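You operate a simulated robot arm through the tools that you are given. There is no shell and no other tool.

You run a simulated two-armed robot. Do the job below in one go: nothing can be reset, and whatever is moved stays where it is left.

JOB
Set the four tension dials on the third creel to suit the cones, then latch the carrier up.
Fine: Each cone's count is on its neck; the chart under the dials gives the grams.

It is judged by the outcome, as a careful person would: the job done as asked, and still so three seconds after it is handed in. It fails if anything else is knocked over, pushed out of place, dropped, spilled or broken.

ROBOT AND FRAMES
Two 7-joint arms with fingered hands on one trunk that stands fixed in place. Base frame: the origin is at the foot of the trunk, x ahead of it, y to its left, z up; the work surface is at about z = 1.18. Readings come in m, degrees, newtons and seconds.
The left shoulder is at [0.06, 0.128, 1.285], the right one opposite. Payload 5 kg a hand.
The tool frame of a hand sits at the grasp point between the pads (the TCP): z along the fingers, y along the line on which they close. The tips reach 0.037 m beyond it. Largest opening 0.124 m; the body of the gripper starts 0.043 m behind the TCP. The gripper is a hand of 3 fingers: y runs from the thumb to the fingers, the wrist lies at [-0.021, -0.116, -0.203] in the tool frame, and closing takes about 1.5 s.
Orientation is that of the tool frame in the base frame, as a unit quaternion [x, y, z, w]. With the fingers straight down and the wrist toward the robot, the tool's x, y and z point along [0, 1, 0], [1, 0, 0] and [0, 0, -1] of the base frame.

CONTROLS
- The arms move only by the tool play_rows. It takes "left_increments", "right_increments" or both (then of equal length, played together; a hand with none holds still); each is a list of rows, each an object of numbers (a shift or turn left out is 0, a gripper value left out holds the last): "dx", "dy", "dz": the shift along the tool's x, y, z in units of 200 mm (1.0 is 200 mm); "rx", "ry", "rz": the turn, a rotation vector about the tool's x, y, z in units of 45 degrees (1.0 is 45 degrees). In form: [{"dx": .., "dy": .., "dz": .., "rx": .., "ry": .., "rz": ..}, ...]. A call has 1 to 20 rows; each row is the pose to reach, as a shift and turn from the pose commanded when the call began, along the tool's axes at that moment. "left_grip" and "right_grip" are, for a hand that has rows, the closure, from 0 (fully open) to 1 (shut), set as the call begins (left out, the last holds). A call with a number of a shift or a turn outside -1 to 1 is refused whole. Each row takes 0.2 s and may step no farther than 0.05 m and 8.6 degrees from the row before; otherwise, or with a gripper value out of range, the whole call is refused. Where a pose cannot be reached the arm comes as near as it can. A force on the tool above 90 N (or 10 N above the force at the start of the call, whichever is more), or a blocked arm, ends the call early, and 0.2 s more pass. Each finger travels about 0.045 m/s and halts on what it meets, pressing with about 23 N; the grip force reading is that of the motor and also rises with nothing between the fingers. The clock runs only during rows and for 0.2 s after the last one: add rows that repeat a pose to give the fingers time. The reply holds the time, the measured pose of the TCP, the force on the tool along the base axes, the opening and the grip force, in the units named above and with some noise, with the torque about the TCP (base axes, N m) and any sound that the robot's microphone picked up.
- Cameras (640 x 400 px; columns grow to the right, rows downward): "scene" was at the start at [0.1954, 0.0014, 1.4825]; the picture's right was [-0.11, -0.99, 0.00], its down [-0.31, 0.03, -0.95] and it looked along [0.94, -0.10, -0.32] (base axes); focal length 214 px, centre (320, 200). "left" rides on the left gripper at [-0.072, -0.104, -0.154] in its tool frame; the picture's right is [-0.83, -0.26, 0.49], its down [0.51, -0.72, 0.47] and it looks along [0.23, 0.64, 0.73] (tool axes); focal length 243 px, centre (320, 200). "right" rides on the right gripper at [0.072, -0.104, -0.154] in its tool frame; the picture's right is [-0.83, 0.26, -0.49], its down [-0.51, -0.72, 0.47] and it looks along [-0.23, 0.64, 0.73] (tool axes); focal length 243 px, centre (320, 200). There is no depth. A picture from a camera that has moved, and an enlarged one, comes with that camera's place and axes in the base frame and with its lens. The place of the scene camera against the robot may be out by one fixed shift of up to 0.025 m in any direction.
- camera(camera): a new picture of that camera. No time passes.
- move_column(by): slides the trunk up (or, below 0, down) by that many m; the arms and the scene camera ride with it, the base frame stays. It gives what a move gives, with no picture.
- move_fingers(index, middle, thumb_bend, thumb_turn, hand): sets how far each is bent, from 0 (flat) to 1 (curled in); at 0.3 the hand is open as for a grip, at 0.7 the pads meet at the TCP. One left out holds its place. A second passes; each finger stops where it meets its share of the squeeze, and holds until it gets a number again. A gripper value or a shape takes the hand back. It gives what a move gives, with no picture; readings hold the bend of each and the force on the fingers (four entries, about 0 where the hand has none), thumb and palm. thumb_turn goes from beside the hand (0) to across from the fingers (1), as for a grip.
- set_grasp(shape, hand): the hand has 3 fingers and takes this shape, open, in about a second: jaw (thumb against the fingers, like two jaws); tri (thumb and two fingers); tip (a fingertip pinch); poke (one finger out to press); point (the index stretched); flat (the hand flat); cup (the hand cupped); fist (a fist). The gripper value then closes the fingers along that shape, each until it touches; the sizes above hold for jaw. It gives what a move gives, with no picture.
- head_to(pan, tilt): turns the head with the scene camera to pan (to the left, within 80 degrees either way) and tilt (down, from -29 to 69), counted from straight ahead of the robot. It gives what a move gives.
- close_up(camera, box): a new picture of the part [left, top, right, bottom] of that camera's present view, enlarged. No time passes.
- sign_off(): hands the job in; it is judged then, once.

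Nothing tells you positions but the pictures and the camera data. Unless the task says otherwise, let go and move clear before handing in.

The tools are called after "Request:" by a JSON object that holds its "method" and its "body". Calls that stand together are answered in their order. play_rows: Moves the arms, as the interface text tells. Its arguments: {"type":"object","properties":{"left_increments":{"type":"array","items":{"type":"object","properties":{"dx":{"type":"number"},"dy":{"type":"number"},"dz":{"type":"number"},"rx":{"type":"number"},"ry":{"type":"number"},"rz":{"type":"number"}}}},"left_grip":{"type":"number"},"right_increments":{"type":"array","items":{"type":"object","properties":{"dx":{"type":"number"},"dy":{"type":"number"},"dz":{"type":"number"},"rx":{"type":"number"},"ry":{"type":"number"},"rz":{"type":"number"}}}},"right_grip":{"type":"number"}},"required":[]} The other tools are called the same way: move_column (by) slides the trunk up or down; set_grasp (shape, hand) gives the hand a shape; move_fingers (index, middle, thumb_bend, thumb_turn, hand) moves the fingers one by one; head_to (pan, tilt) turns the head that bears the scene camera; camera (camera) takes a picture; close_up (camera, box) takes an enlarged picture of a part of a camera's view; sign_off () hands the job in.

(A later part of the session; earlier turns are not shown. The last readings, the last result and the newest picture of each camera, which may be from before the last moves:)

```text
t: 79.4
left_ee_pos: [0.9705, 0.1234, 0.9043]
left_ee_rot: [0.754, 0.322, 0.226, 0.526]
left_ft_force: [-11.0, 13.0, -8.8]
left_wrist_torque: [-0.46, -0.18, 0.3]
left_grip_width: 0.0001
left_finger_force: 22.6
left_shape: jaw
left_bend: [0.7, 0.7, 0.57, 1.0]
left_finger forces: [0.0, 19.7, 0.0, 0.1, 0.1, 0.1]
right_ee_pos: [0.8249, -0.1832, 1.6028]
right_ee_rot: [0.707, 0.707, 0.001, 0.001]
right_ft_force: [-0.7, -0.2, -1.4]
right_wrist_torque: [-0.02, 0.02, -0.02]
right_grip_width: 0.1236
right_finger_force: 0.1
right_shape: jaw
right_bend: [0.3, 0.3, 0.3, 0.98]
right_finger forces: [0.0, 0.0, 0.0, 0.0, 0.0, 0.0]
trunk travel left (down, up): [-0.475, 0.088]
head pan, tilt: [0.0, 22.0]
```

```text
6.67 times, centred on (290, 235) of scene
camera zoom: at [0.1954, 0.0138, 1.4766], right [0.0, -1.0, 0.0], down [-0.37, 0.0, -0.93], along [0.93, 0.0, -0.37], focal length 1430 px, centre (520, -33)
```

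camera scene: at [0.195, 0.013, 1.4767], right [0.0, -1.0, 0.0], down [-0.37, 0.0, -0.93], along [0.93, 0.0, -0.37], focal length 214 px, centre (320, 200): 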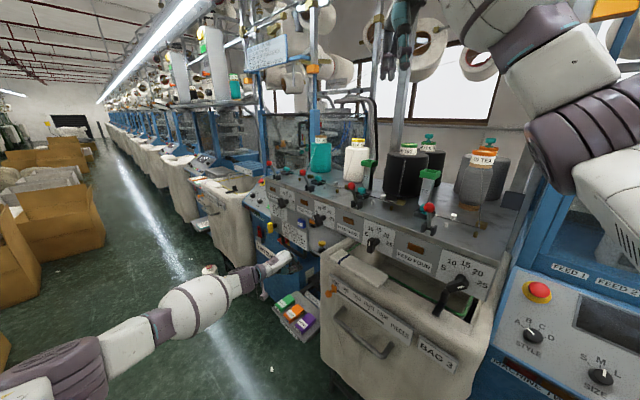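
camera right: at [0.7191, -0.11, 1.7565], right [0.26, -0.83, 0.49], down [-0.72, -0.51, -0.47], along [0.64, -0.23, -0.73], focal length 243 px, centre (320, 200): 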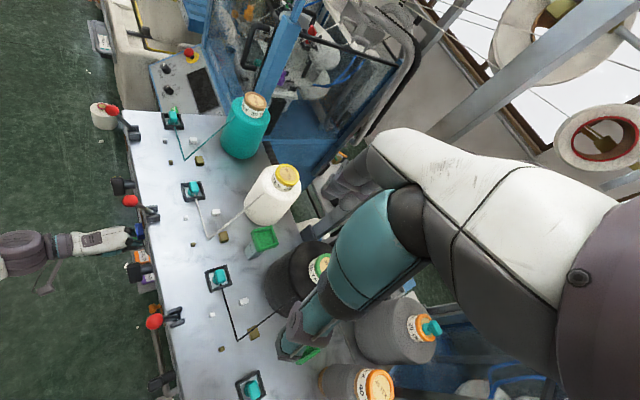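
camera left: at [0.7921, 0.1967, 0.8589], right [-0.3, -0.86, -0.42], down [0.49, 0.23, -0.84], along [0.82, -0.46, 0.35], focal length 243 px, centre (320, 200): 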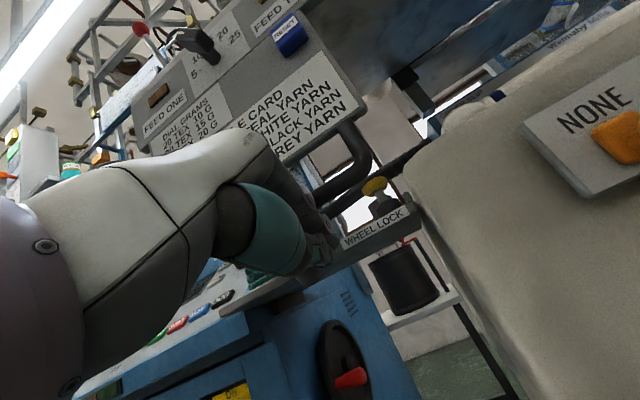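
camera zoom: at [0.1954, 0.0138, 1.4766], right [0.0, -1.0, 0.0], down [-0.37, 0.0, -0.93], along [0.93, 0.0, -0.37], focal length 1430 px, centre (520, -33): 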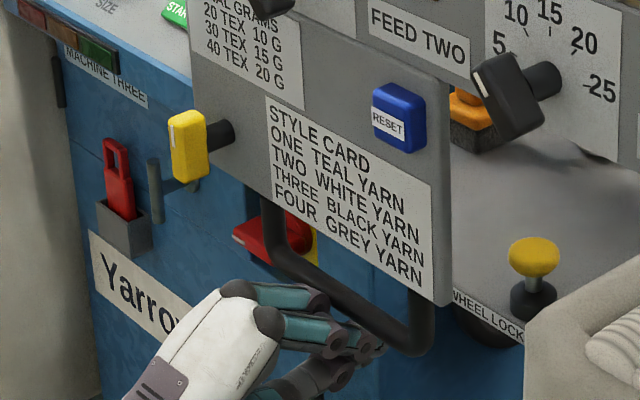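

Request:
{"method": "play_rows", "body": {"left_increments": [{"dy": -0.07, "dz": 0.02}, {"dy": -0.16, "dz": 0.058}, {"dy": -0.143, "dz": 0.105}, {"dy": -0.126, "dz": 0.152}, {"dy": -0.109, "dz": 0.199}, {"dy": -0.109, "dz": 0.199}]}}

Request:
{"method": "play_rows", "body": {"left_increments": [{"dy": 0.047, "dz": -0.017}, {"dy": 0.071, "dz": -0.026}, {"dy": 0.094, "dz": -0.034}]}}

Request:
{"method": "camera", "body": {"camera": "left"}}

Request:
{"method": "close_up", "body": {"camera": "scene", "box": [250, 205, 330, 265]}}

```text
t: 80.8
left_ee_pos: [0.9928, 0.102, 0.8731]
left_ee_rot: [0.755, 0.319, 0.225, 0.527]
left_ft_force: [-0.3, -0.7, 0.5]
left_wrist_torque: [0.01, 0.03, 0.0]
left_grip_width: 0.0002
left_finger_force: 22.8
left_shape: jaw
left_bend: [0.7, 0.7, 0.57, 1.0]
left_finger forces: [0.0, 0.1, 0.0, 0.0, 0.0, 0.0]
right_ee_pos: [0.8238, -0.1845, 1.603]
right_ee_rot: [0.707, 0.707, -0.001, 0.0]
right_ft_force: [-1.1, -0.1, -0.1]
right_wrist_torque: [-0.04, -0.01, 0.01]
right_grip_width: 0.1236
right_finger_force: 0.0
right_shape: jaw
right_bend: [0.3, 0.3, 0.3, 0.98]
right_finger forces: [0.0, 0.1, 0.0, 0.0, 0.0, 0.0]
trunk travel left (down, up): [-0.475, 0.088]
head pan, tilt: [0.0, 22.0]
```

```text
t: 81.6
left_ee_pos: [0.9932, 0.1014, 0.893]
left_ee_rot: [0.753, 0.321, 0.228, 0.527]
left_ft_force: [-5.3, 2.7, -5.1]
left_wrist_torque: [-0.33, -0.37, 0.11]
left_grip_width: 0.0
left_finger_force: 23.1
left_shape: jaw
left_bend: [0.7, 0.7, 0.57, 1.0]
left_finger forces: [0.0, 7.8, 0.1, 0.0, 0.0, 0.0]
right_ee_pos: [0.8249, -0.1839, 1.6023]
right_ee_rot: [0.707, 0.707, 0.0, 0.001]
right_ft_force: [0.2, 0.7, 0.7]
right_wrist_torque: [-0.03, 0.02, 0.0]
right_grip_width: 0.1237
right_finger_force: 0.1
right_shape: jaw
right_bend: [0.3, 0.3, 0.3, 0.98]
right_finger forces: [0.1, 0.0, 0.0, 0.0, 0.1, 0.0]
trunk travel left (down, up): [-0.475, 0.088]
head pan, tilt: [0.0, 22.0]
```

```text
taken
camera left: at [0.8143, 0.1738, 0.8472], right [-0.3, -0.86, -0.42], down [0.49, 0.23, -0.84], along [0.81, -0.46, 0.35], focal length 243 px, centre (320, 200)
```

left: 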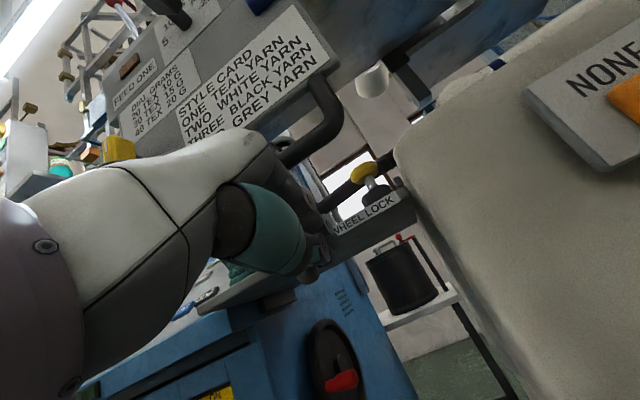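

```text
6.67 times, centred on (290, 235) of scene
camera zoom: at [0.1959, 0.0125, 1.4766], right [0.0, -1.0, 0.0], down [-0.37, 0.0, -0.93], along [0.93, 0.0, -0.37], focal length 1430 px, centre (520, -33)
```

zoom: 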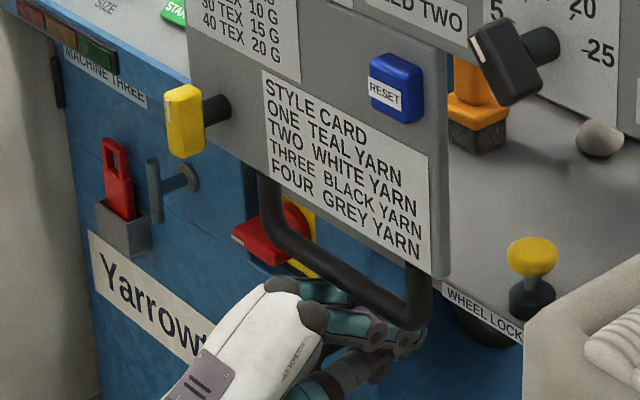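

The carrier rises with very little force. I keep lifting in small steps until it meets its stop.

Request:
{"method": "play_rows", "body": {"left_increments": [{"dy": 0.038, "dz": -0.014}, {"dy": 0.075, "dz": -0.027}, {"dy": 0.113, "dz": -0.041}, {"dy": 0.15, "dz": -0.054}, {"dy": 0.188, "dz": -0.068}]}}

Request:
{"method": "camera", "body": {"camera": "scene"}}

Request:
{"method": "camera", "body": {"camera": "left"}}

Request:
{"method": "camera", "body": {"camera": "right"}}

```text
t: 82.8
left_ee_pos: [0.9917, 0.0997, 0.9326]
left_ee_rot: [0.754, 0.32, 0.225, 0.527]
left_ft_force: [-4.6, 5.5, -6.8]
left_wrist_torque: [-0.46, -0.27, 0.11]
left_grip_width: 0.0
left_finger_force: 23.1
left_shape: jaw
left_bend: [0.7, 0.7, 0.57, 1.0]
left_finger forces: [0.0, 9.1, 0.0, 0.0, 0.0, 0.1]
right_ee_pos: [0.8236, -0.1839, 1.6026]
right_ee_rot: [0.707, 0.708, 0.0, 0.0]
right_ft_force: [0.0, 0.4, 0.3]
right_wrist_torque: [-0.01, -0.03, 0.02]
right_grip_width: 0.1237
right_finger_force: 0.1
right_shape: jaw
right_bend: [0.3, 0.3, 0.3, 0.98]
right_finger forces: [0.0, 0.1, 0.0, 0.0, 0.0, 0.0]
trunk travel left (down, up): [-0.475, 0.088]
head pan, tilt: [0.0, 22.0]
```

```text
taken
camera scene: at [0.1955, 0.0127, 1.4767], right [0.0, -1.0, 0.0], down [-0.37, 0.0, -0.93], along [0.93, 0.0, -0.37], focal length 214 px, centre (320, 200)
```

scene: 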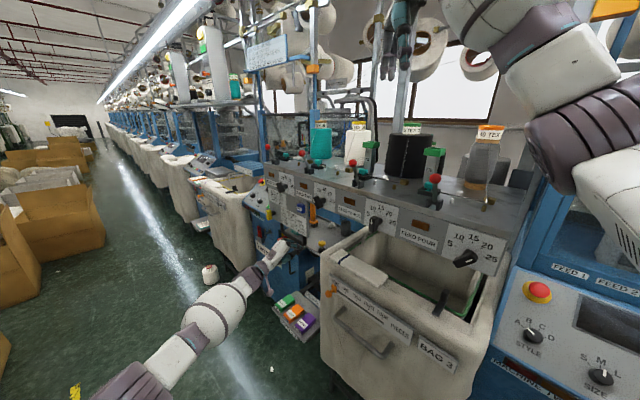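

```text
taken
camera left: at [0.8143, 0.1736, 0.888], right [-0.3, -0.86, -0.42], down [0.49, 0.23, -0.84], along [0.81, -0.46, 0.35], focal length 243 px, centre (320, 200)
```

left: 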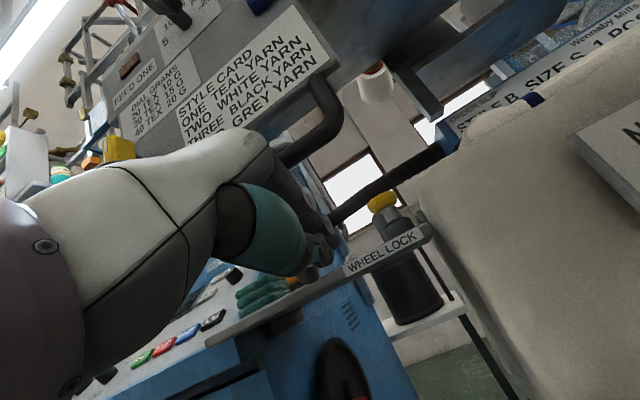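

```text
taken
camera right: at [0.7195, -0.1102, 1.7563], right [0.26, -0.83, 0.49], down [-0.72, -0.51, -0.47], along [0.64, -0.23, -0.73], focal length 243 px, centre (320, 200)
```

right: 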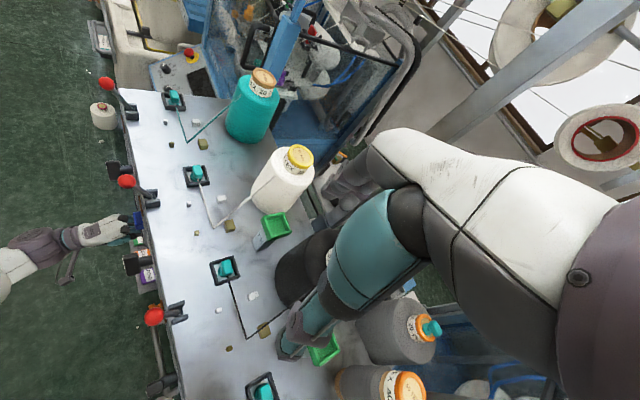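

Request:
{"method": "play_rows", "body": {"right_increments": [{"dz": -0.08}, {"dz": -0.16}, {"dz": -0.25}]}}

Request:
{"method": "play_rows", "body": {"left_increments": [{"dy": 0.038, "dz": -0.014}, {"dy": 0.075, "dz": -0.027}, {"dy": 0.113, "dz": -0.041}, {"dy": 0.141, "dz": -0.051}]}}

Request:
{"method": "camera", "body": {"camera": "scene"}}

Request:
{"method": "close_up", "body": {"camera": "scene", "box": [240, 160, 360, 260]}}

```text
t: 83.6
left_ee_pos: [0.9927, 0.1007, 0.9327]
left_ee_rot: [0.754, 0.32, 0.226, 0.527]
left_ft_force: [-0.3, 0.5, -2.0]
left_wrist_torque: [-0.09, -0.02, -0.01]
left_grip_width: 0.0
left_finger_force: 23.0
left_shape: jaw
left_bend: [0.7, 0.7, 0.57, 1.0]
left_finger forces: [0.1, 2.1, 0.0, 0.0, 0.0, 0.0]
right_ee_pos: [0.8231, -0.185, 1.653]
right_ee_rot: [0.707, 0.707, 0.0, 0.0]
right_ft_force: [-0.5, 0.2, -1.0]
right_wrist_torque: [0.0, -0.02, -0.01]
right_grip_width: 0.1235
right_finger_force: 0.1
right_shape: jaw
right_bend: [0.3, 0.3, 0.3, 0.98]
right_finger forces: [0.1, 0.1, 0.0, 0.1, 0.1, 0.0]
trunk travel left (down, up): [-0.475, 0.088]
head pan, tilt: [0.0, 22.0]
```

```text
t: 84.6
left_ee_pos: [0.993, 0.1007, 0.9631]
left_ee_rot: [0.753, 0.322, 0.227, 0.527]
left_ft_force: [-4.5, 5.5, -8.5]
left_wrist_torque: [-0.49, -0.31, 0.1]
left_grip_width: 0.0
left_finger_force: 23.1
left_shape: jaw
left_bend: [0.7, 0.7, 0.57, 1.0]
left_finger forces: [0.1, 10.3, 0.0, 0.0, 0.1, 0.0]
right_ee_pos: [0.8248, -0.183, 1.6523]
right_ee_rot: [0.707, 0.707, 0.0, 0.0]
right_ft_force: [1.0, -0.3, -0.3]
right_wrist_torque: [0.0, -0.01, -0.01]
right_grip_width: 0.1238
right_finger_force: 0.1
right_shape: jaw
right_bend: [0.3, 0.3, 0.3, 0.98]
right_finger forces: [0.1, 0.0, 0.0, 0.1, 0.0, 0.0]
trunk travel left (down, up): [-0.475, 0.088]
head pan, tilt: [0.0, 22.0]
```

```text
taken
camera scene: at [0.1958, 0.0129, 1.4766], right [0.0, -1.0, 0.0], down [-0.37, 0.0, -0.93], along [0.93, 0.0, -0.37], focal length 214 px, centre (320, 200)
```

scene: 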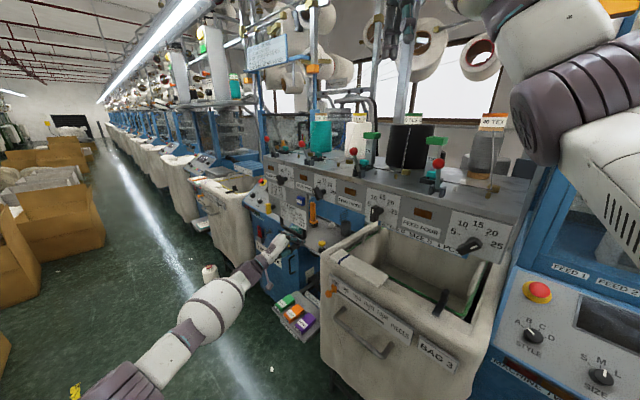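

```text
4.00 times, centred on (300, 210) of scene
camera zoom: at [0.1958, 0.0129, 1.4766], right [0.0, -1.0, 0.0], down [-0.37, 0.0, -0.93], along [0.93, 0.0, -0.37], focal length 858 px, centre (400, 160)
```

zoom: 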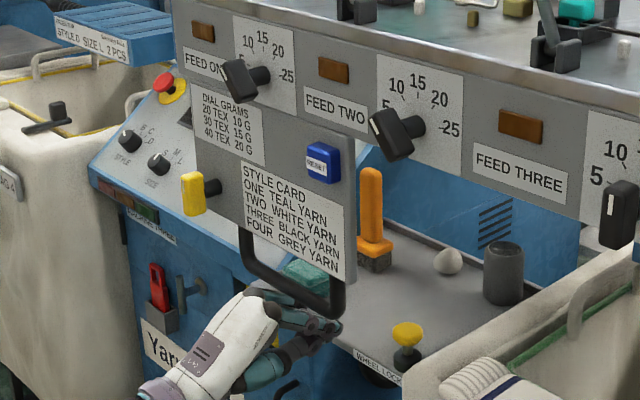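

Request:
{"method": "play_rows", "body": {"left_increments": [{"dy": 0.038, "dz": -0.014}, {"dy": 0.075, "dz": -0.027}, {"dy": 0.113, "dz": -0.041}, {"dy": 0.141, "dz": -0.051}]}}

Request:
{"method": "close_up", "body": {"camera": "scene", "box": [240, 130, 400, 260]}}

Request:
{"method": "camera", "body": {"camera": "right"}}

```text
t: 85.6
left_ee_pos: [0.993, 0.1004, 0.9911]
left_ee_rot: [0.754, 0.32, 0.227, 0.527]
left_ft_force: [-5.6, 6.3, -7.4]
left_wrist_torque: [-0.56, -0.35, 0.13]
left_grip_width: 0.0
left_finger_force: 23.7
left_shape: jaw
left_bend: [0.7, 0.7, 0.57, 1.0]
left_finger forces: [0.0, 10.7, 0.1, 0.0, 0.1, 0.0]
right_ee_pos: [0.8244, -0.1833, 1.653]
right_ee_rot: [0.707, 0.707, -0.001, 0.001]
right_ft_force: [-0.5, 0.8, 0.1]
right_wrist_torque: [0.02, -0.01, 0.0]
right_grip_width: 0.124
right_finger_force: 0.1
right_shape: jaw
right_bend: [0.3, 0.3, 0.3, 0.98]
right_finger forces: [0.1, 0.0, 0.1, 0.1, 0.0, 0.1]
trunk travel left (down, up): [-0.475, 0.088]
head pan, tilt: [0.0, 22.0]
```

```text
3.08 times, centred on (320, 195) of scene
camera zoom: at [0.1955, 0.0128, 1.4767], right [0.0, -1.0, 0.0], down [-0.37, 0.0, -0.93], along [0.93, 0.0, -0.37], focal length 660 px, centre (320, 215)
```

zoom: 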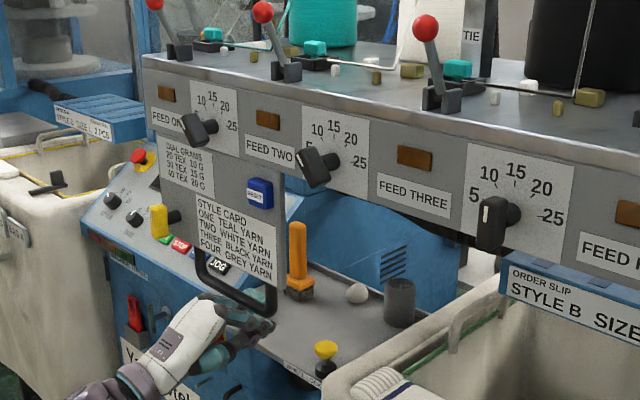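

```text
taken
camera right: at [0.7197, -0.1106, 1.806], right [0.26, -0.83, 0.49], down [-0.72, -0.51, -0.47], along [0.64, -0.23, -0.73], focal length 243 px, centre (320, 200)
```

right: 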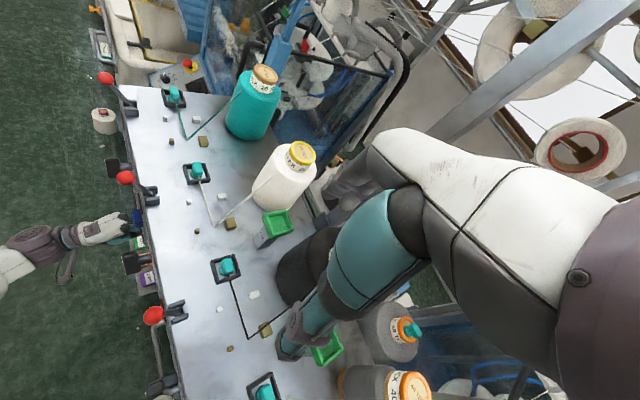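

Request:
{"method": "play_rows", "body": {"left_increments": [{"dy": 0.038, "dz": -0.014}, {"dy": 0.075, "dz": -0.027}, {"dy": 0.113, "dz": -0.041}, {"dy": 0.141, "dz": -0.051}]}}

Request:
{"method": "close_up", "body": {"camera": "scene", "box": [240, 100, 480, 260]}}

```text
t: 86.6
left_ee_pos: [0.9931, 0.0996, 1.0201]
left_ee_rot: [0.753, 0.321, 0.227, 0.527]
left_ft_force: [0.1, 5.5, -7.8]
left_wrist_torque: [-0.48, -0.08, -0.01]
left_grip_width: 0.0
left_finger_force: 23.5
left_shape: jaw
left_bend: [0.7, 0.7, 0.57, 1.0]
left_finger forces: [0.0, 8.5, 0.0, 0.0, 0.0, 0.0]
right_ee_pos: [0.8259, -0.1848, 1.6523]
right_ee_rot: [0.708, 0.707, 0.0, -0.001]
right_ft_force: [0.2, 0.2, -1.2]
right_wrist_torque: [0.02, -0.01, -0.02]
right_grip_width: 0.1235
right_finger_force: 0.0
right_shape: jaw
right_bend: [0.3, 0.3, 0.3, 0.98]
right_finger forces: [0.0, 0.0, 0.0, 0.0, 0.0, 0.0]
trunk travel left (down, up): [-0.475, 0.088]
head pan, tilt: [0.0, 22.0]
```

```text
2.50 times, centred on (360, 180) of scene
camera zoom: at [0.1965, 0.0125, 1.4765], right [0.0, -1.0, 0.0], down [-0.38, 0.0, -0.93], along [0.93, 0.0, -0.38], focal length 536 px, centre (220, 250)
```

zoom: 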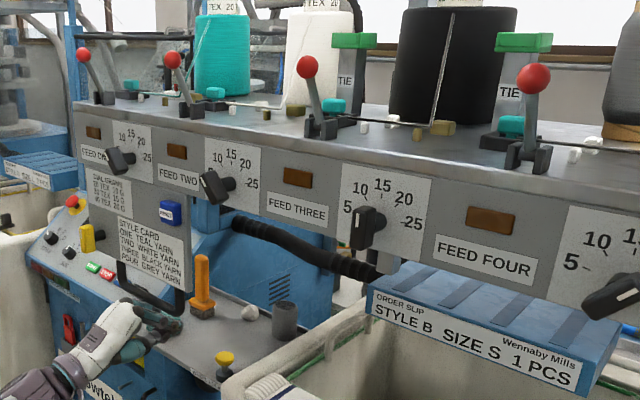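

Request:
{"method": "play_rows", "body": {"left_increments": [{"dy": 0.038, "dz": -0.014}, {"dy": 0.075, "dz": -0.027}, {"dy": 0.113, "dz": -0.041}, {"dy": 0.141, "dz": -0.051}]}}

Request:
{"method": "camera", "body": {"camera": "scene"}}

Request:
{"method": "camera", "body": {"camera": "right"}}

```text
t: 87.6
left_ee_pos: [0.9927, 0.1008, 1.0519]
left_ee_rot: [0.754, 0.32, 0.227, 0.527]
left_ft_force: [-2.2, 5.3, -7.8]
left_wrist_torque: [-0.44, -0.19, 0.06]
left_grip_width: 0.0
left_finger_force: 23.1
left_shape: jaw
left_bend: [0.7, 0.7, 0.57, 1.0]
left_finger forces: [0.1, 8.8, 0.0, 0.1, 0.1, 0.0]
right_ee_pos: [0.8251, -0.1841, 1.6525]
right_ee_rot: [0.707, 0.707, 0.0, 0.0]
right_ft_force: [0.1, 0.3, 0.2]
right_wrist_torque: [-0.03, -0.02, 0.03]
right_grip_width: 0.1238
right_finger_force: 0.1
right_shape: jaw
right_bend: [0.3, 0.3, 0.3, 0.98]
right_finger forces: [0.0, 0.0, 0.0, 0.1, 0.0, 0.0]
trunk travel left (down, up): [-0.475, 0.088]
head pan, tilt: [0.0, 22.0]
```

```text
taken
camera scene: at [0.1959, 0.0126, 1.4766], right [0.0, -1.0, 0.0], down [-0.37, 0.0, -0.93], along [0.93, 0.0, -0.37], focal length 214 px, centre (320, 200)
```

scene: 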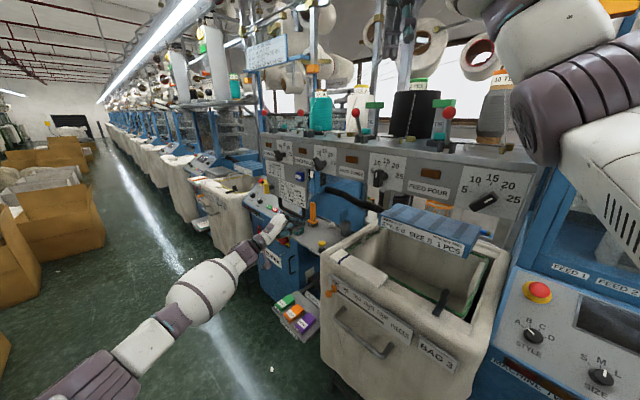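

```text
taken
camera right: at [0.7202, -0.1108, 1.8058], right [0.26, -0.83, 0.49], down [-0.72, -0.51, -0.47], along [0.64, -0.23, -0.73], focal length 243 px, centre (320, 200)
```

right: 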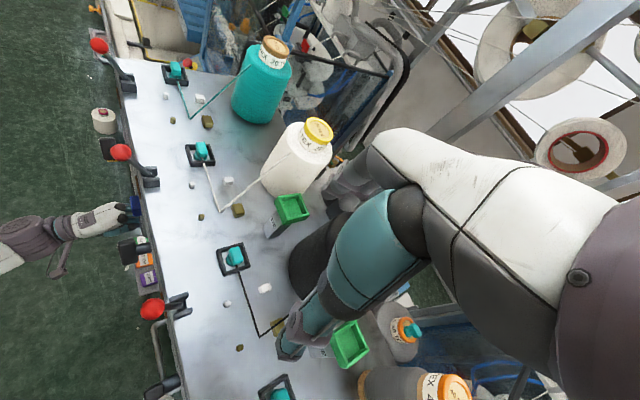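

The cones are nearing the height of the right hand, so I retract the right hand toward the robot before lifting further.

Request:
{"method": "play_rows", "body": {"right_increments": [{"dy": -0.15}, {"dy": -0.3}, {"dy": -0.45}, {"dy": -0.6}]}}

Request:
{"method": "camera", "body": {"camera": "scene"}}

Request:
{"method": "camera", "body": {"camera": "right"}}

```text
t: 88.6
left_ee_pos: [0.9915, 0.1003, 1.0528]
left_ee_rot: [0.755, 0.32, 0.226, 0.526]
left_ft_force: [-2.5, 2.2, -3.9]
left_wrist_torque: [-0.31, -0.16, 0.06]
left_grip_width: 0.0
left_finger_force: 22.0
left_shape: jaw
left_bend: [0.7, 0.7, 0.57, 1.0]
left_finger forces: [0.0, 5.5, 0.0, 0.1, 0.0, 0.0]
right_ee_pos: [0.7019, -0.1847, 1.6531]
right_ee_rot: [0.707, 0.707, -0.001, -0.001]
right_ft_force: [-0.8, -0.4, -0.5]
right_wrist_torque: [0.0, -0.03, 0.04]
right_grip_width: 0.1238
right_finger_force: 0.1
right_shape: jaw
right_bend: [0.3, 0.3, 0.3, 0.98]
right_finger forces: [0.0, 0.1, 0.0, 0.0, 0.1, 0.0]
trunk travel left (down, up): [-0.475, 0.088]
head pan, tilt: [0.0, 22.0]
```

```text
taken
camera scene: at [0.1939, 0.011, 1.4769], right [0.0, -1.0, 0.0], down [-0.37, 0.0, -0.93], along [0.93, 0.0, -0.37], focal length 214 px, centre (320, 200)
```

scene: 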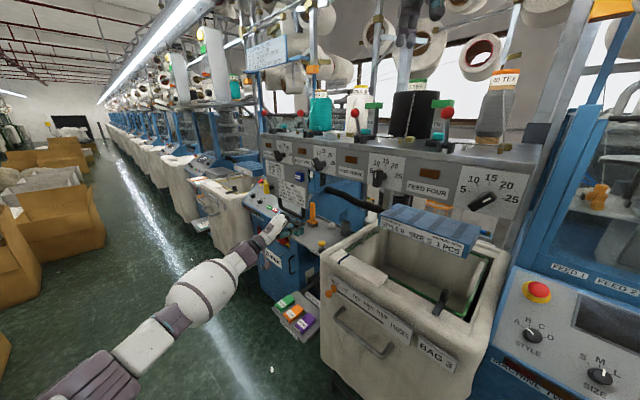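

```text
taken
camera right: at [0.5976, -0.1116, 1.8066], right [0.26, -0.83, 0.49], down [-0.72, -0.51, -0.47], along [0.64, -0.23, -0.73], focal length 243 px, centre (320, 200)
```

right: 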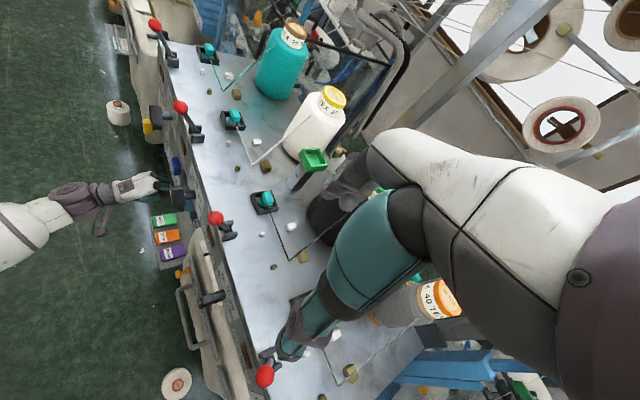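

Request:
{"method": "play_rows", "body": {"right_increments": [{"dy": -0.15}, {"dy": -0.3}, {"dy": -0.45}, {"dy": -0.6}]}}

Request:
{"method": "play_rows", "body": {"left_increments": [{"dy": 0.024, "dz": -0.009}, {"dy": 0.047, "dz": -0.017}, {"dy": 0.071, "dz": -0.026}, {"dy": 0.094, "dz": -0.034}]}}

Request:
{"method": "camera", "body": {"camera": "scene"}}

Request:
{"method": "camera", "body": {"camera": "left"}}

```text
t: 89.6
left_ee_pos: [0.9913, 0.0999, 1.0521]
left_ee_rot: [0.755, 0.32, 0.226, 0.526]
left_ft_force: [-0.8, 0.5, -1.8]
left_wrist_torque: [-0.16, -0.04, 0.03]
left_grip_width: 0.0002
left_finger_force: 23.0
left_shape: jaw
left_bend: [0.7, 0.7, 0.57, 1.0]
left_finger forces: [0.0, 2.7, 0.0, 0.0, 0.1, 0.1]
right_ee_pos: [0.5811, -0.1848, 1.6532]
right_ee_rot: [0.707, 0.707, 0.001, 0.0]
right_ft_force: [0.1, 0.1, 0.5]
right_wrist_torque: [0.0, -0.07, 0.05]
right_grip_width: 0.1237
right_finger_force: 0.0
right_shape: jaw
right_bend: [0.3, 0.3, 0.3, 0.98]
right_finger forces: [0.0, 0.0, 0.1, 0.1, 0.0, 0.1]
trunk travel left (down, up): [-0.475, 0.088]
head pan, tilt: [0.0, 22.0]
```

```text
t: 90.6
left_ee_pos: [0.9925, 0.1006, 1.0715]
left_ee_rot: [0.754, 0.321, 0.226, 0.526]
left_ft_force: [-2.1, 1.8, -7.9]
left_wrist_torque: [-0.33, -0.13, 0.04]
left_grip_width: 0.0
left_finger_force: 23.1
left_shape: jaw
left_bend: [0.7, 0.7, 0.57, 1.0]
left_finger forces: [0.0, 8.2, 0.0, 0.1, 0.1, 0.1]
right_ee_pos: [0.584, -0.1844, 1.6518]
right_ee_rot: [0.707, 0.707, -0.001, 0.0]
right_ft_force: [0.0, 0.4, -1.0]
right_wrist_torque: [-0.03, -0.04, 0.03]
right_grip_width: 0.124
right_finger_force: 0.1
right_shape: jaw
right_bend: [0.3, 0.3, 0.3, 0.98]
right_finger forces: [0.0, 0.0, 0.0, 0.0, 0.1, 0.0]
trunk travel left (down, up): [-0.475, 0.088]
head pan, tilt: [0.0, 22.0]
```

```text
taken
camera scene: at [0.1962, 0.0121, 1.4765], right [0.0, -1.0, 0.0], down [-0.38, 0.0, -0.93], along [0.93, 0.0, -0.38], focal length 214 px, centre (320, 200)
```

scene: 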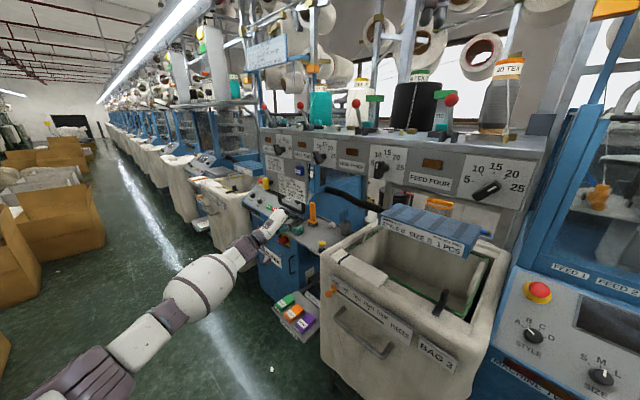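

```text
taken
camera left: at [0.8146, 0.1725, 1.0263], right [-0.3, -0.86, -0.42], down [0.49, 0.23, -0.84], along [0.81, -0.46, 0.35], focal length 243 px, centre (320, 200)
```

left: 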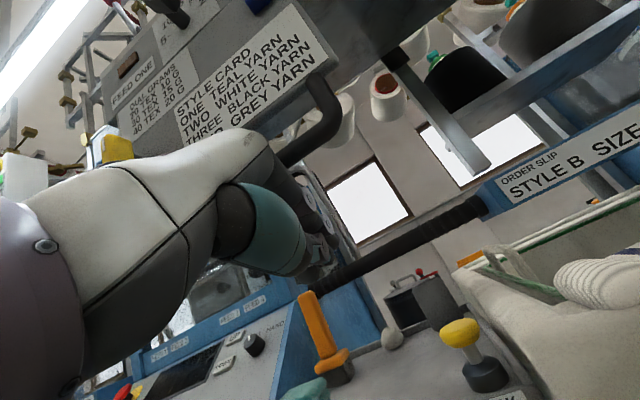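

Request:
{"method": "play_rows", "body": {"left_increments": [{"dy": 0.038, "dz": -0.014}, {"dy": 0.075, "dz": -0.027}, {"dy": 0.113, "dz": -0.041}, {"dy": 0.141, "dz": -0.051}]}}

Request:
{"method": "play_rows", "body": {"left_increments": [{"dy": 0.038, "dz": -0.014}, {"dy": 0.075, "dz": -0.027}, {"dy": 0.113, "dz": -0.041}, {"dy": 0.141, "dz": -0.051}]}}

Request:
{"method": "camera", "body": {"camera": "scene"}}

Request:
{"method": "camera", "body": {"camera": "left"}}

Request:
{"method": "camera", "body": {"camera": "right"}}

```text
t: 91.6
left_ee_pos: [0.9929, 0.0998, 1.1001]
left_ee_rot: [0.754, 0.321, 0.227, 0.526]
left_ft_force: [-2.8, 1.9, -7.5]
left_wrist_torque: [-0.34, -0.14, 0.09]
left_grip_width: 0.0
left_finger_force: 22.5
left_shape: jaw
left_bend: [0.7, 0.7, 0.57, 1.0]
left_finger forces: [0.1, 8.3, 0.0, 0.0, 0.0, 0.0]
right_ee_pos: [0.5846, -0.1862, 1.6534]
right_ee_rot: [0.707, 0.707, 0.0, 0.001]
right_ft_force: [-0.2, -0.5, 0.3]
right_wrist_torque: [0.0, 0.0, -0.01]
right_grip_width: 0.1237
right_finger_force: 0.0
right_shape: jaw
right_bend: [0.3, 0.3, 0.3, 0.98]
right_finger forces: [0.0, 0.0, 0.0, 0.0, 0.0, 0.1]
trunk travel left (down, up): [-0.475, 0.088]
head pan, tilt: [0.0, 22.0]
```

```text
t: 92.6
left_ee_pos: [0.9937, 0.0997, 1.1313]
left_ee_rot: [0.754, 0.32, 0.225, 0.527]
left_ft_force: [0.0, 3.7, -7.2]
left_wrist_torque: [-0.34, -0.08, -0.01]
left_grip_width: 0.0
left_finger_force: 23.3
left_shape: jaw
left_bend: [0.7, 0.7, 0.57, 1.0]
left_finger forces: [0.0, 7.4, 0.0, 0.1, 0.0, 0.1]
right_ee_pos: [0.5847, -0.1843, 1.6523]
right_ee_rot: [0.707, 0.707, -0.001, 0.001]
right_ft_force: [-0.7, -0.8, -0.4]
right_wrist_torque: [-0.02, -0.02, 0.0]
right_grip_width: 0.124
right_finger_force: 0.1
right_shape: jaw
right_bend: [0.3, 0.3, 0.3, 0.98]
right_finger forces: [0.0, 0.1, 0.0, 0.0, 0.0, 0.0]
trunk travel left (down, up): [-0.475, 0.088]
head pan, tilt: [0.0, 22.0]
```

```text
taken
camera scene: at [0.1965, 0.0122, 1.4765], right [0.0, -1.0, 0.0], down [-0.38, 0.0, -0.93], along [0.93, 0.0, -0.38], focal length 214 px, centre (320, 200)
```

scene: 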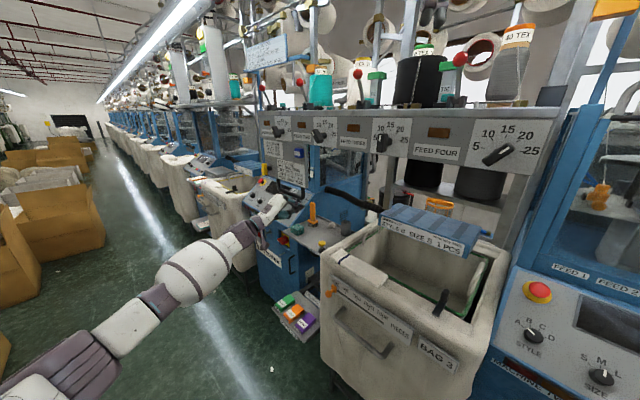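

```text
taken
camera left: at [0.8146, 0.1728, 1.0862], right [-0.3, -0.86, -0.42], down [0.49, 0.23, -0.84], along [0.81, -0.46, 0.35], focal length 243 px, centre (320, 200)
```

left: 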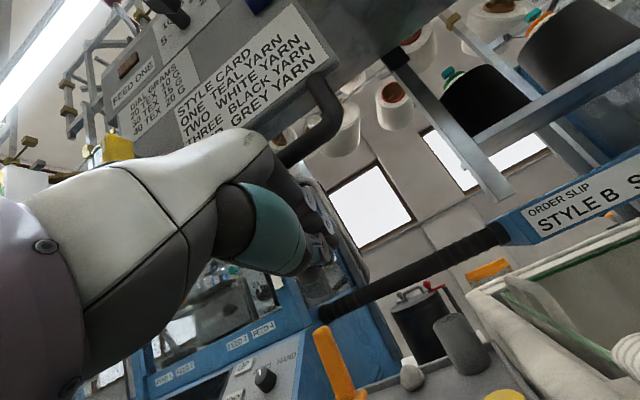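

```text
taken
camera right: at [0.4802, -0.111, 1.8062], right [0.26, -0.83, 0.49], down [-0.72, -0.51, -0.47], along [0.64, -0.23, -0.73], focal length 243 px, centre (320, 200)
```

right: 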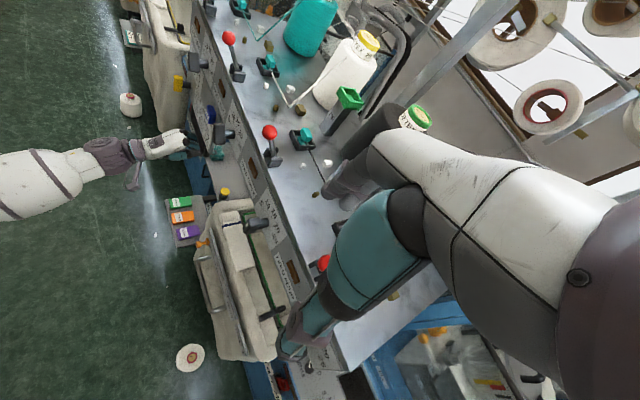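

Request:
{"method": "play_rows", "body": {"right_increments": [{"dy": -0.15}, {"dy": -0.3}, {"dy": -0.45}, {"dy": -0.6}, {"dy": -0.75}]}}

Request:
{"method": "camera", "body": {"camera": "right"}}

Request:
{"method": "head_to", "body": {"pan": -5, "tilt": 0}}

Request:
{"method": "camera", "body": {"camera": "scene"}}

```text
t: 93.8
left_ee_pos: [0.9916, 0.0996, 1.1315]
left_ee_rot: [0.754, 0.321, 0.226, 0.526]
left_ft_force: [-2.9, 2.9, -4.2]
left_wrist_torque: [-0.27, -0.21, 0.07]
left_grip_width: 0.0
left_finger_force: 23.4
left_shape: jaw
left_bend: [0.7, 0.7, 0.57, 1.0]
left_finger forces: [0.1, 6.0, 0.0, 0.0, 0.0, 0.0]
right_ee_pos: [0.4344, -0.1831, 1.6527]
right_ee_rot: [0.706, 0.708, 0.001, 0.0]
right_ft_force: [-0.6, -0.4, -0.6]
right_wrist_torque: [0.01, -0.08, 0.02]
right_grip_width: 0.124
right_finger_force: 0.1
right_shape: jaw
right_bend: [0.3, 0.3, 0.3, 0.98]
right_finger forces: [0.0, 0.0, 0.0, 0.1, 0.1, 0.0]
trunk travel left (down, up): [-0.475, 0.088]
head pan, tilt: [0.0, 22.0]
```

```text
taken
camera right: at [0.3297, -0.1097, 1.8055], right [0.26, -0.83, 0.49], down [-0.72, -0.51, -0.47], along [0.64, -0.23, -0.73], focal length 243 px, centre (320, 200)
```

right: 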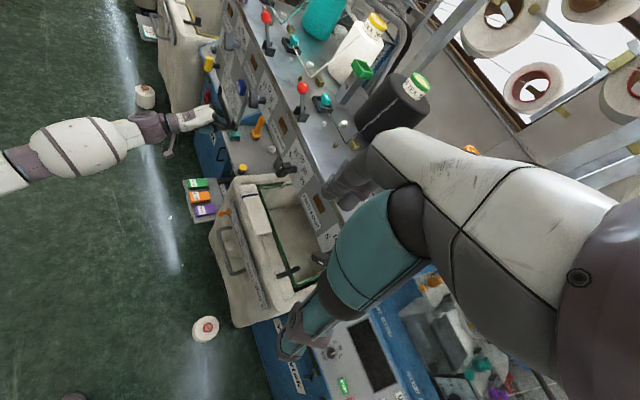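

```text
t: 94.7
left_ee_pos: [0.9921, 0.1002, 1.1308]
left_ee_rot: [0.754, 0.32, 0.226, 0.527]
left_ft_force: [-0.7, 1.4, -1.9]
left_wrist_torque: [-0.11, -0.04, -0.01]
left_grip_width: 0.0004
left_finger_force: 23.1
left_shape: jaw
left_bend: [0.7, 0.7, 0.57, 1.0]
left_finger forces: [0.0, 2.2, 0.0, 0.1, 0.0, 0.1]
right_ee_pos: [0.4363, -0.1841, 1.6517]
right_ee_rot: [0.707, 0.707, 0.0, -0.001]
right_ft_force: [0.2, -0.1, -0.6]
right_wrist_torque: [0.01, -0.02, -0.02]
right_grip_width: 0.1239
right_finger_force: 0.0
right_shape: jaw
right_bend: [0.3, 0.3, 0.3, 0.98]
right_finger forces: [0.0, 0.0, 0.1, 0.0, 0.0, 0.0]
trunk travel left (down, up): [-0.475, 0.088]
head pan, tilt: [-5.0, 0.0]
```

```text
taken
camera scene: at [0.1926, 0.0041, 1.5121], right [-0.09, -1.0, 0.0], down [0.0, 0.0, -1.0], along [1.0, -0.09, 0.0], focal length 214 px, centre (320, 200)
```

scene: 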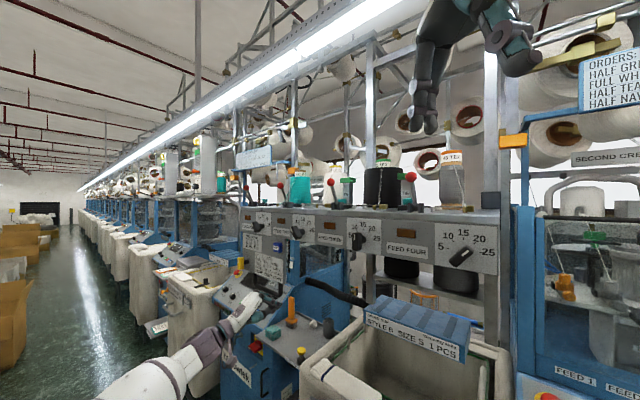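

Request:
{"method": "close_up", "body": {"camera": "scene", "box": [340, 40, 540, 290]}}

Request:
{"method": "close_up", "body": {"camera": "scene", "box": [220, 100, 380, 300]}}

Request:
{"method": "close_up", "body": {"camera": "scene", "box": [470, 170, 540, 260]}}

```text
1.60 times, centred on (440, 165) of scene
camera zoom: at [0.1926, 0.0041, 1.5121], right [-0.09, -1.0, 0.0], down [0.0, 0.0, -1.0], along [1.0, -0.09, 0.0], focal length 343 px, centre (128, 256)
```

zoom: 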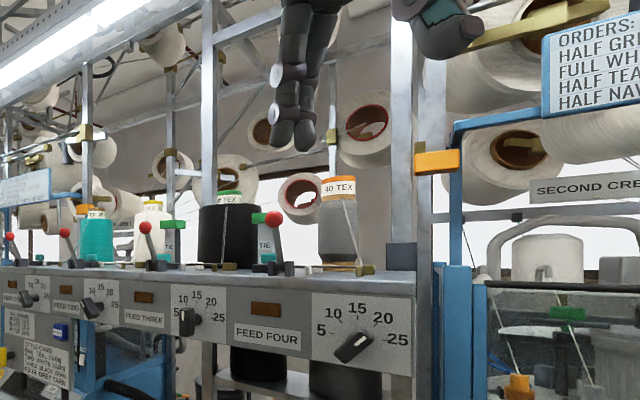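

```text
2.00 times, centred on (300, 200) of scene
camera zoom: at [0.1926, 0.0041, 1.5121], right [-0.09, -1.0, 0.0], down [0.0, 0.0, -1.0], along [1.0, -0.09, 0.0], focal length 429 px, centre (360, 200)
```

zoom: 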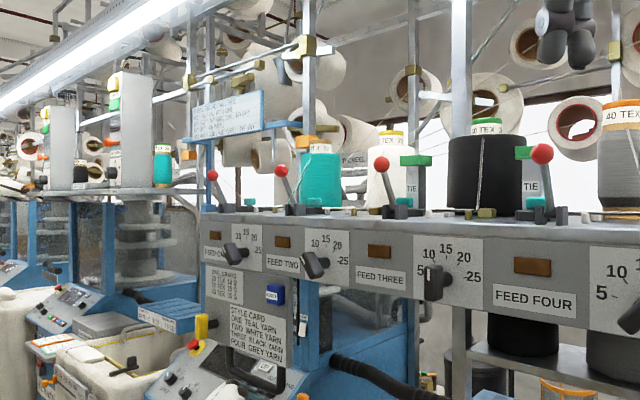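

```text
4.44 times, centred on (505, 215) of scene
camera zoom: at [0.1926, 0.0041, 1.5121], right [-0.09, -1.0, 0.0], down [0.0, 0.0, -1.0], along [1.0, -0.09, 0.0], focal length 953 px, centre (-502, 133)
```

zoom: 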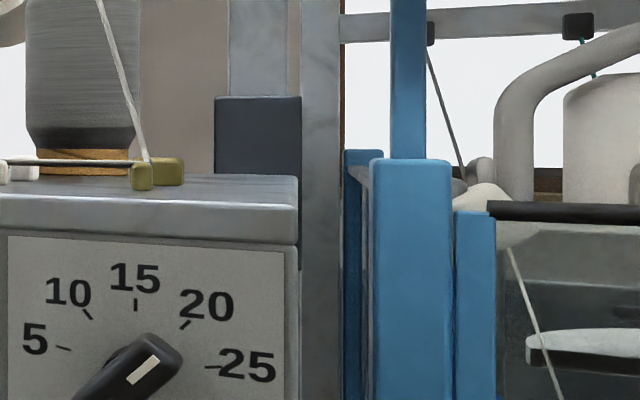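

Request:
{"method": "play_rows", "body": {"left_increments": [{"dy": 0.038, "dz": -0.014}, {"dy": 0.075, "dz": -0.027}, {"dy": 0.113, "dz": -0.041}, {"dy": 0.141, "dz": -0.051}]}}

Request:
{"method": "close_up", "body": {"camera": "scene", "box": [230, 80, 550, 280]}}

Request:
{"method": "close_up", "body": {"camera": "scene", "box": [260, 140, 340, 190]}}

```text
t: 95.7
left_ee_pos: [0.9936, 0.0994, 1.1633]
left_ee_rot: [0.753, 0.321, 0.227, 0.527]
left_ft_force: [-5.0, 4.9, -6.9]
left_wrist_torque: [-0.46, -0.28, 0.11]
left_grip_width: 0.0
left_finger_force: 22.8
left_shape: jaw
left_bend: [0.7, 0.7, 0.57, 1.0]
left_finger forces: [0.0, 8.7, 0.1, 0.0, 0.0, 0.1]
right_ee_pos: [0.4359, -0.1817, 1.652]
right_ee_rot: [0.707, 0.707, 0.0, 0.0]
right_ft_force: [-0.4, -0.3, -0.8]
right_wrist_torque: [0.03, 0.01, 0.0]
right_grip_width: 0.1237
right_finger_force: 0.1
right_shape: jaw
right_bend: [0.3, 0.3, 0.3, 0.98]
right_finger forces: [0.1, 0.1, 0.0, 0.1, 0.0, 0.1]
trunk travel left (down, up): [-0.475, 0.088]
head pan, tilt: [-5.0, 0.0]
```

```text
2.00 times, centred on (390, 180) of scene
camera zoom: at [0.1923, 0.0046, 1.5123], right [-0.09, -1.0, 0.0], down [0.0, 0.0, -1.0], along [1.0, -0.09, 0.0], focal length 429 px, centre (180, 240)
```

zoom: 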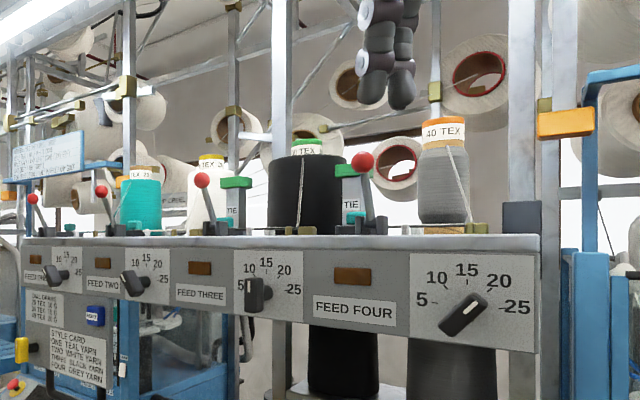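

```text
8.00 times, centred on (300, 165) of scene
camera zoom: at [0.1923, 0.0046, 1.5123], right [-0.09, -1.0, 0.0], down [0.0, 0.0, -1.0], along [1.0, -0.09, 0.0], focal length 1716 px, centre (480, 480)
```

zoom: 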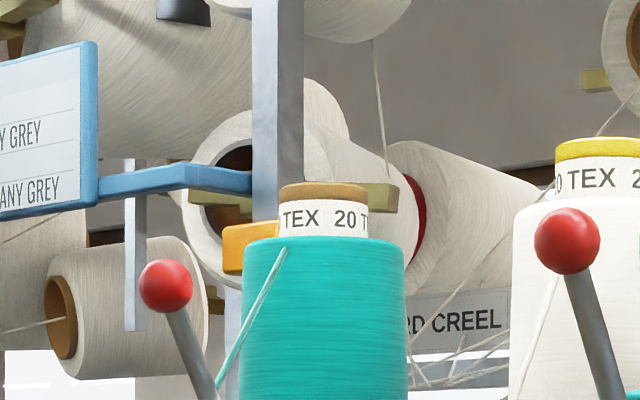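

Request:
{"method": "play_rows", "body": {"left_increments": [{"dy": 0.038, "dz": -0.014}, {"dy": 0.075, "dz": -0.027}, {"dy": 0.113, "dz": -0.041}, {"dy": 0.141, "dz": -0.051}]}}

Request:
{"method": "close_up", "body": {"camera": "scene", "box": [230, 80, 550, 280]}}

Request:
{"method": "camera", "body": {"camera": "left"}}

```text
t: 96.7
left_ee_pos: [0.9932, 0.0997, 1.1902]
left_ee_rot: [0.754, 0.322, 0.226, 0.526]
left_ft_force: [-0.9, 4.7, -7.6]
left_wrist_torque: [-0.5, -0.08, 0.04]
left_grip_width: 0.0
left_finger_force: 22.7
left_shape: jaw
left_bend: [0.7, 0.7, 0.57, 1.0]
left_finger forces: [0.0, 8.4, 0.1, 0.0, 0.0, 0.0]
right_ee_pos: [0.4358, -0.1837, 1.6513]
right_ee_rot: [0.707, 0.707, 0.0, 0.0]
right_ft_force: [0.2, -0.9, -0.3]
right_wrist_torque: [0.02, 0.0, 0.01]
right_grip_width: 0.124
right_finger_force: 0.0
right_shape: jaw
right_bend: [0.3, 0.3, 0.3, 0.98]
right_finger forces: [0.0, 0.0, 0.1, 0.1, 0.0, 0.0]
trunk travel left (down, up): [-0.475, 0.088]
head pan, tilt: [-5.0, 0.0]
```

```text
2.00 times, centred on (390, 180) of scene
camera zoom: at [0.1934, 0.0048, 1.5121], right [-0.09, -1.0, 0.0], down [0.0, 0.0, -1.0], along [1.0, -0.09, 0.0], focal length 429 px, centre (180, 240)
```

zoom: 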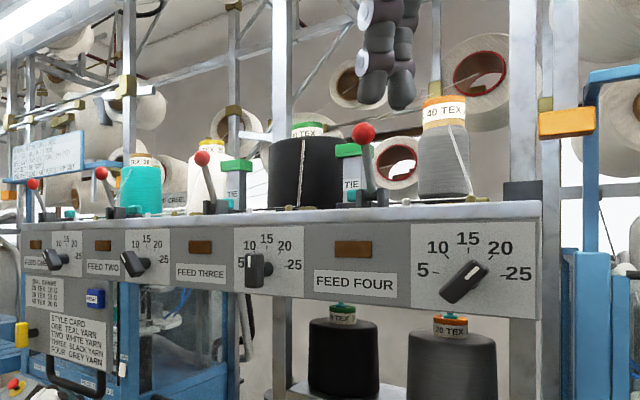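

```text
taken
camera left: at [0.8141, 0.1724, 1.1465], right [-0.3, -0.86, -0.42], down [0.49, 0.23, -0.84], along [0.82, -0.46, 0.35], focal length 243 px, centre (320, 200)
```

left: 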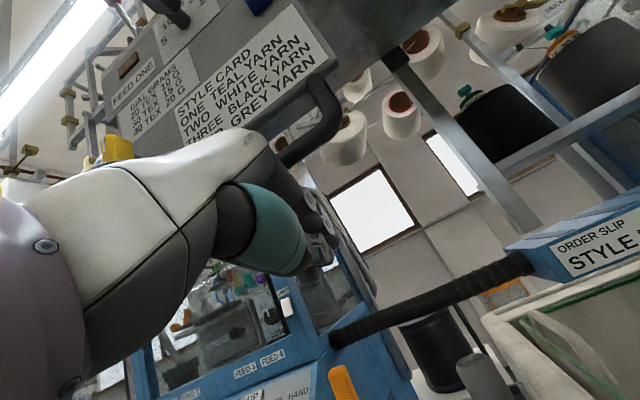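

Request:
{"method": "play_rows", "body": {"left_increments": [{"dy": 0.038, "dz": -0.014}, {"dy": 0.075, "dz": -0.027}, {"dy": 0.113, "dz": -0.041}, {"dy": 0.141, "dz": -0.051}]}}

Request:
{"method": "camera", "body": {"camera": "scene"}}

```text
t: 97.7
left_ee_pos: [0.9923, 0.0991, 1.2222]
left_ee_rot: [0.754, 0.32, 0.226, 0.526]
left_ft_force: [-3.9, 3.5, -5.3]
left_wrist_torque: [-0.26, -0.24, 0.1]
left_grip_width: 0.0001
left_finger_force: 22.7
left_shape: jaw
left_bend: [0.7, 0.7, 0.57, 1.0]
left_finger forces: [0.0, 6.9, 0.0, 0.0, 0.1, 0.0]
right_ee_pos: [0.437, -0.1831, 1.6517]
right_ee_rot: [0.707, 0.707, 0.001, 0.0]
right_ft_force: [-0.2, 0.4, 0.1]
right_wrist_torque: [0.0, 0.01, 0.01]
right_grip_width: 0.1237
right_finger_force: 0.0
right_shape: jaw
right_bend: [0.3, 0.3, 0.3, 0.98]
right_finger forces: [0.1, 0.0, 0.0, 0.0, 0.0, 0.0]
trunk travel left (down, up): [-0.475, 0.088]
head pan, tilt: [-5.0, 0.0]
```

```text
taken
camera scene: at [0.1925, 0.0045, 1.5122], right [-0.09, -1.0, 0.0], down [0.0, 0.0, -1.0], along [1.0, -0.09, 0.0], focal length 214 px, centre (320, 200)
```

scene: 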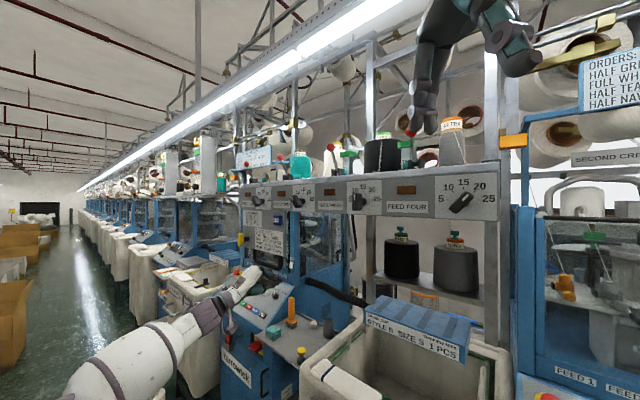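

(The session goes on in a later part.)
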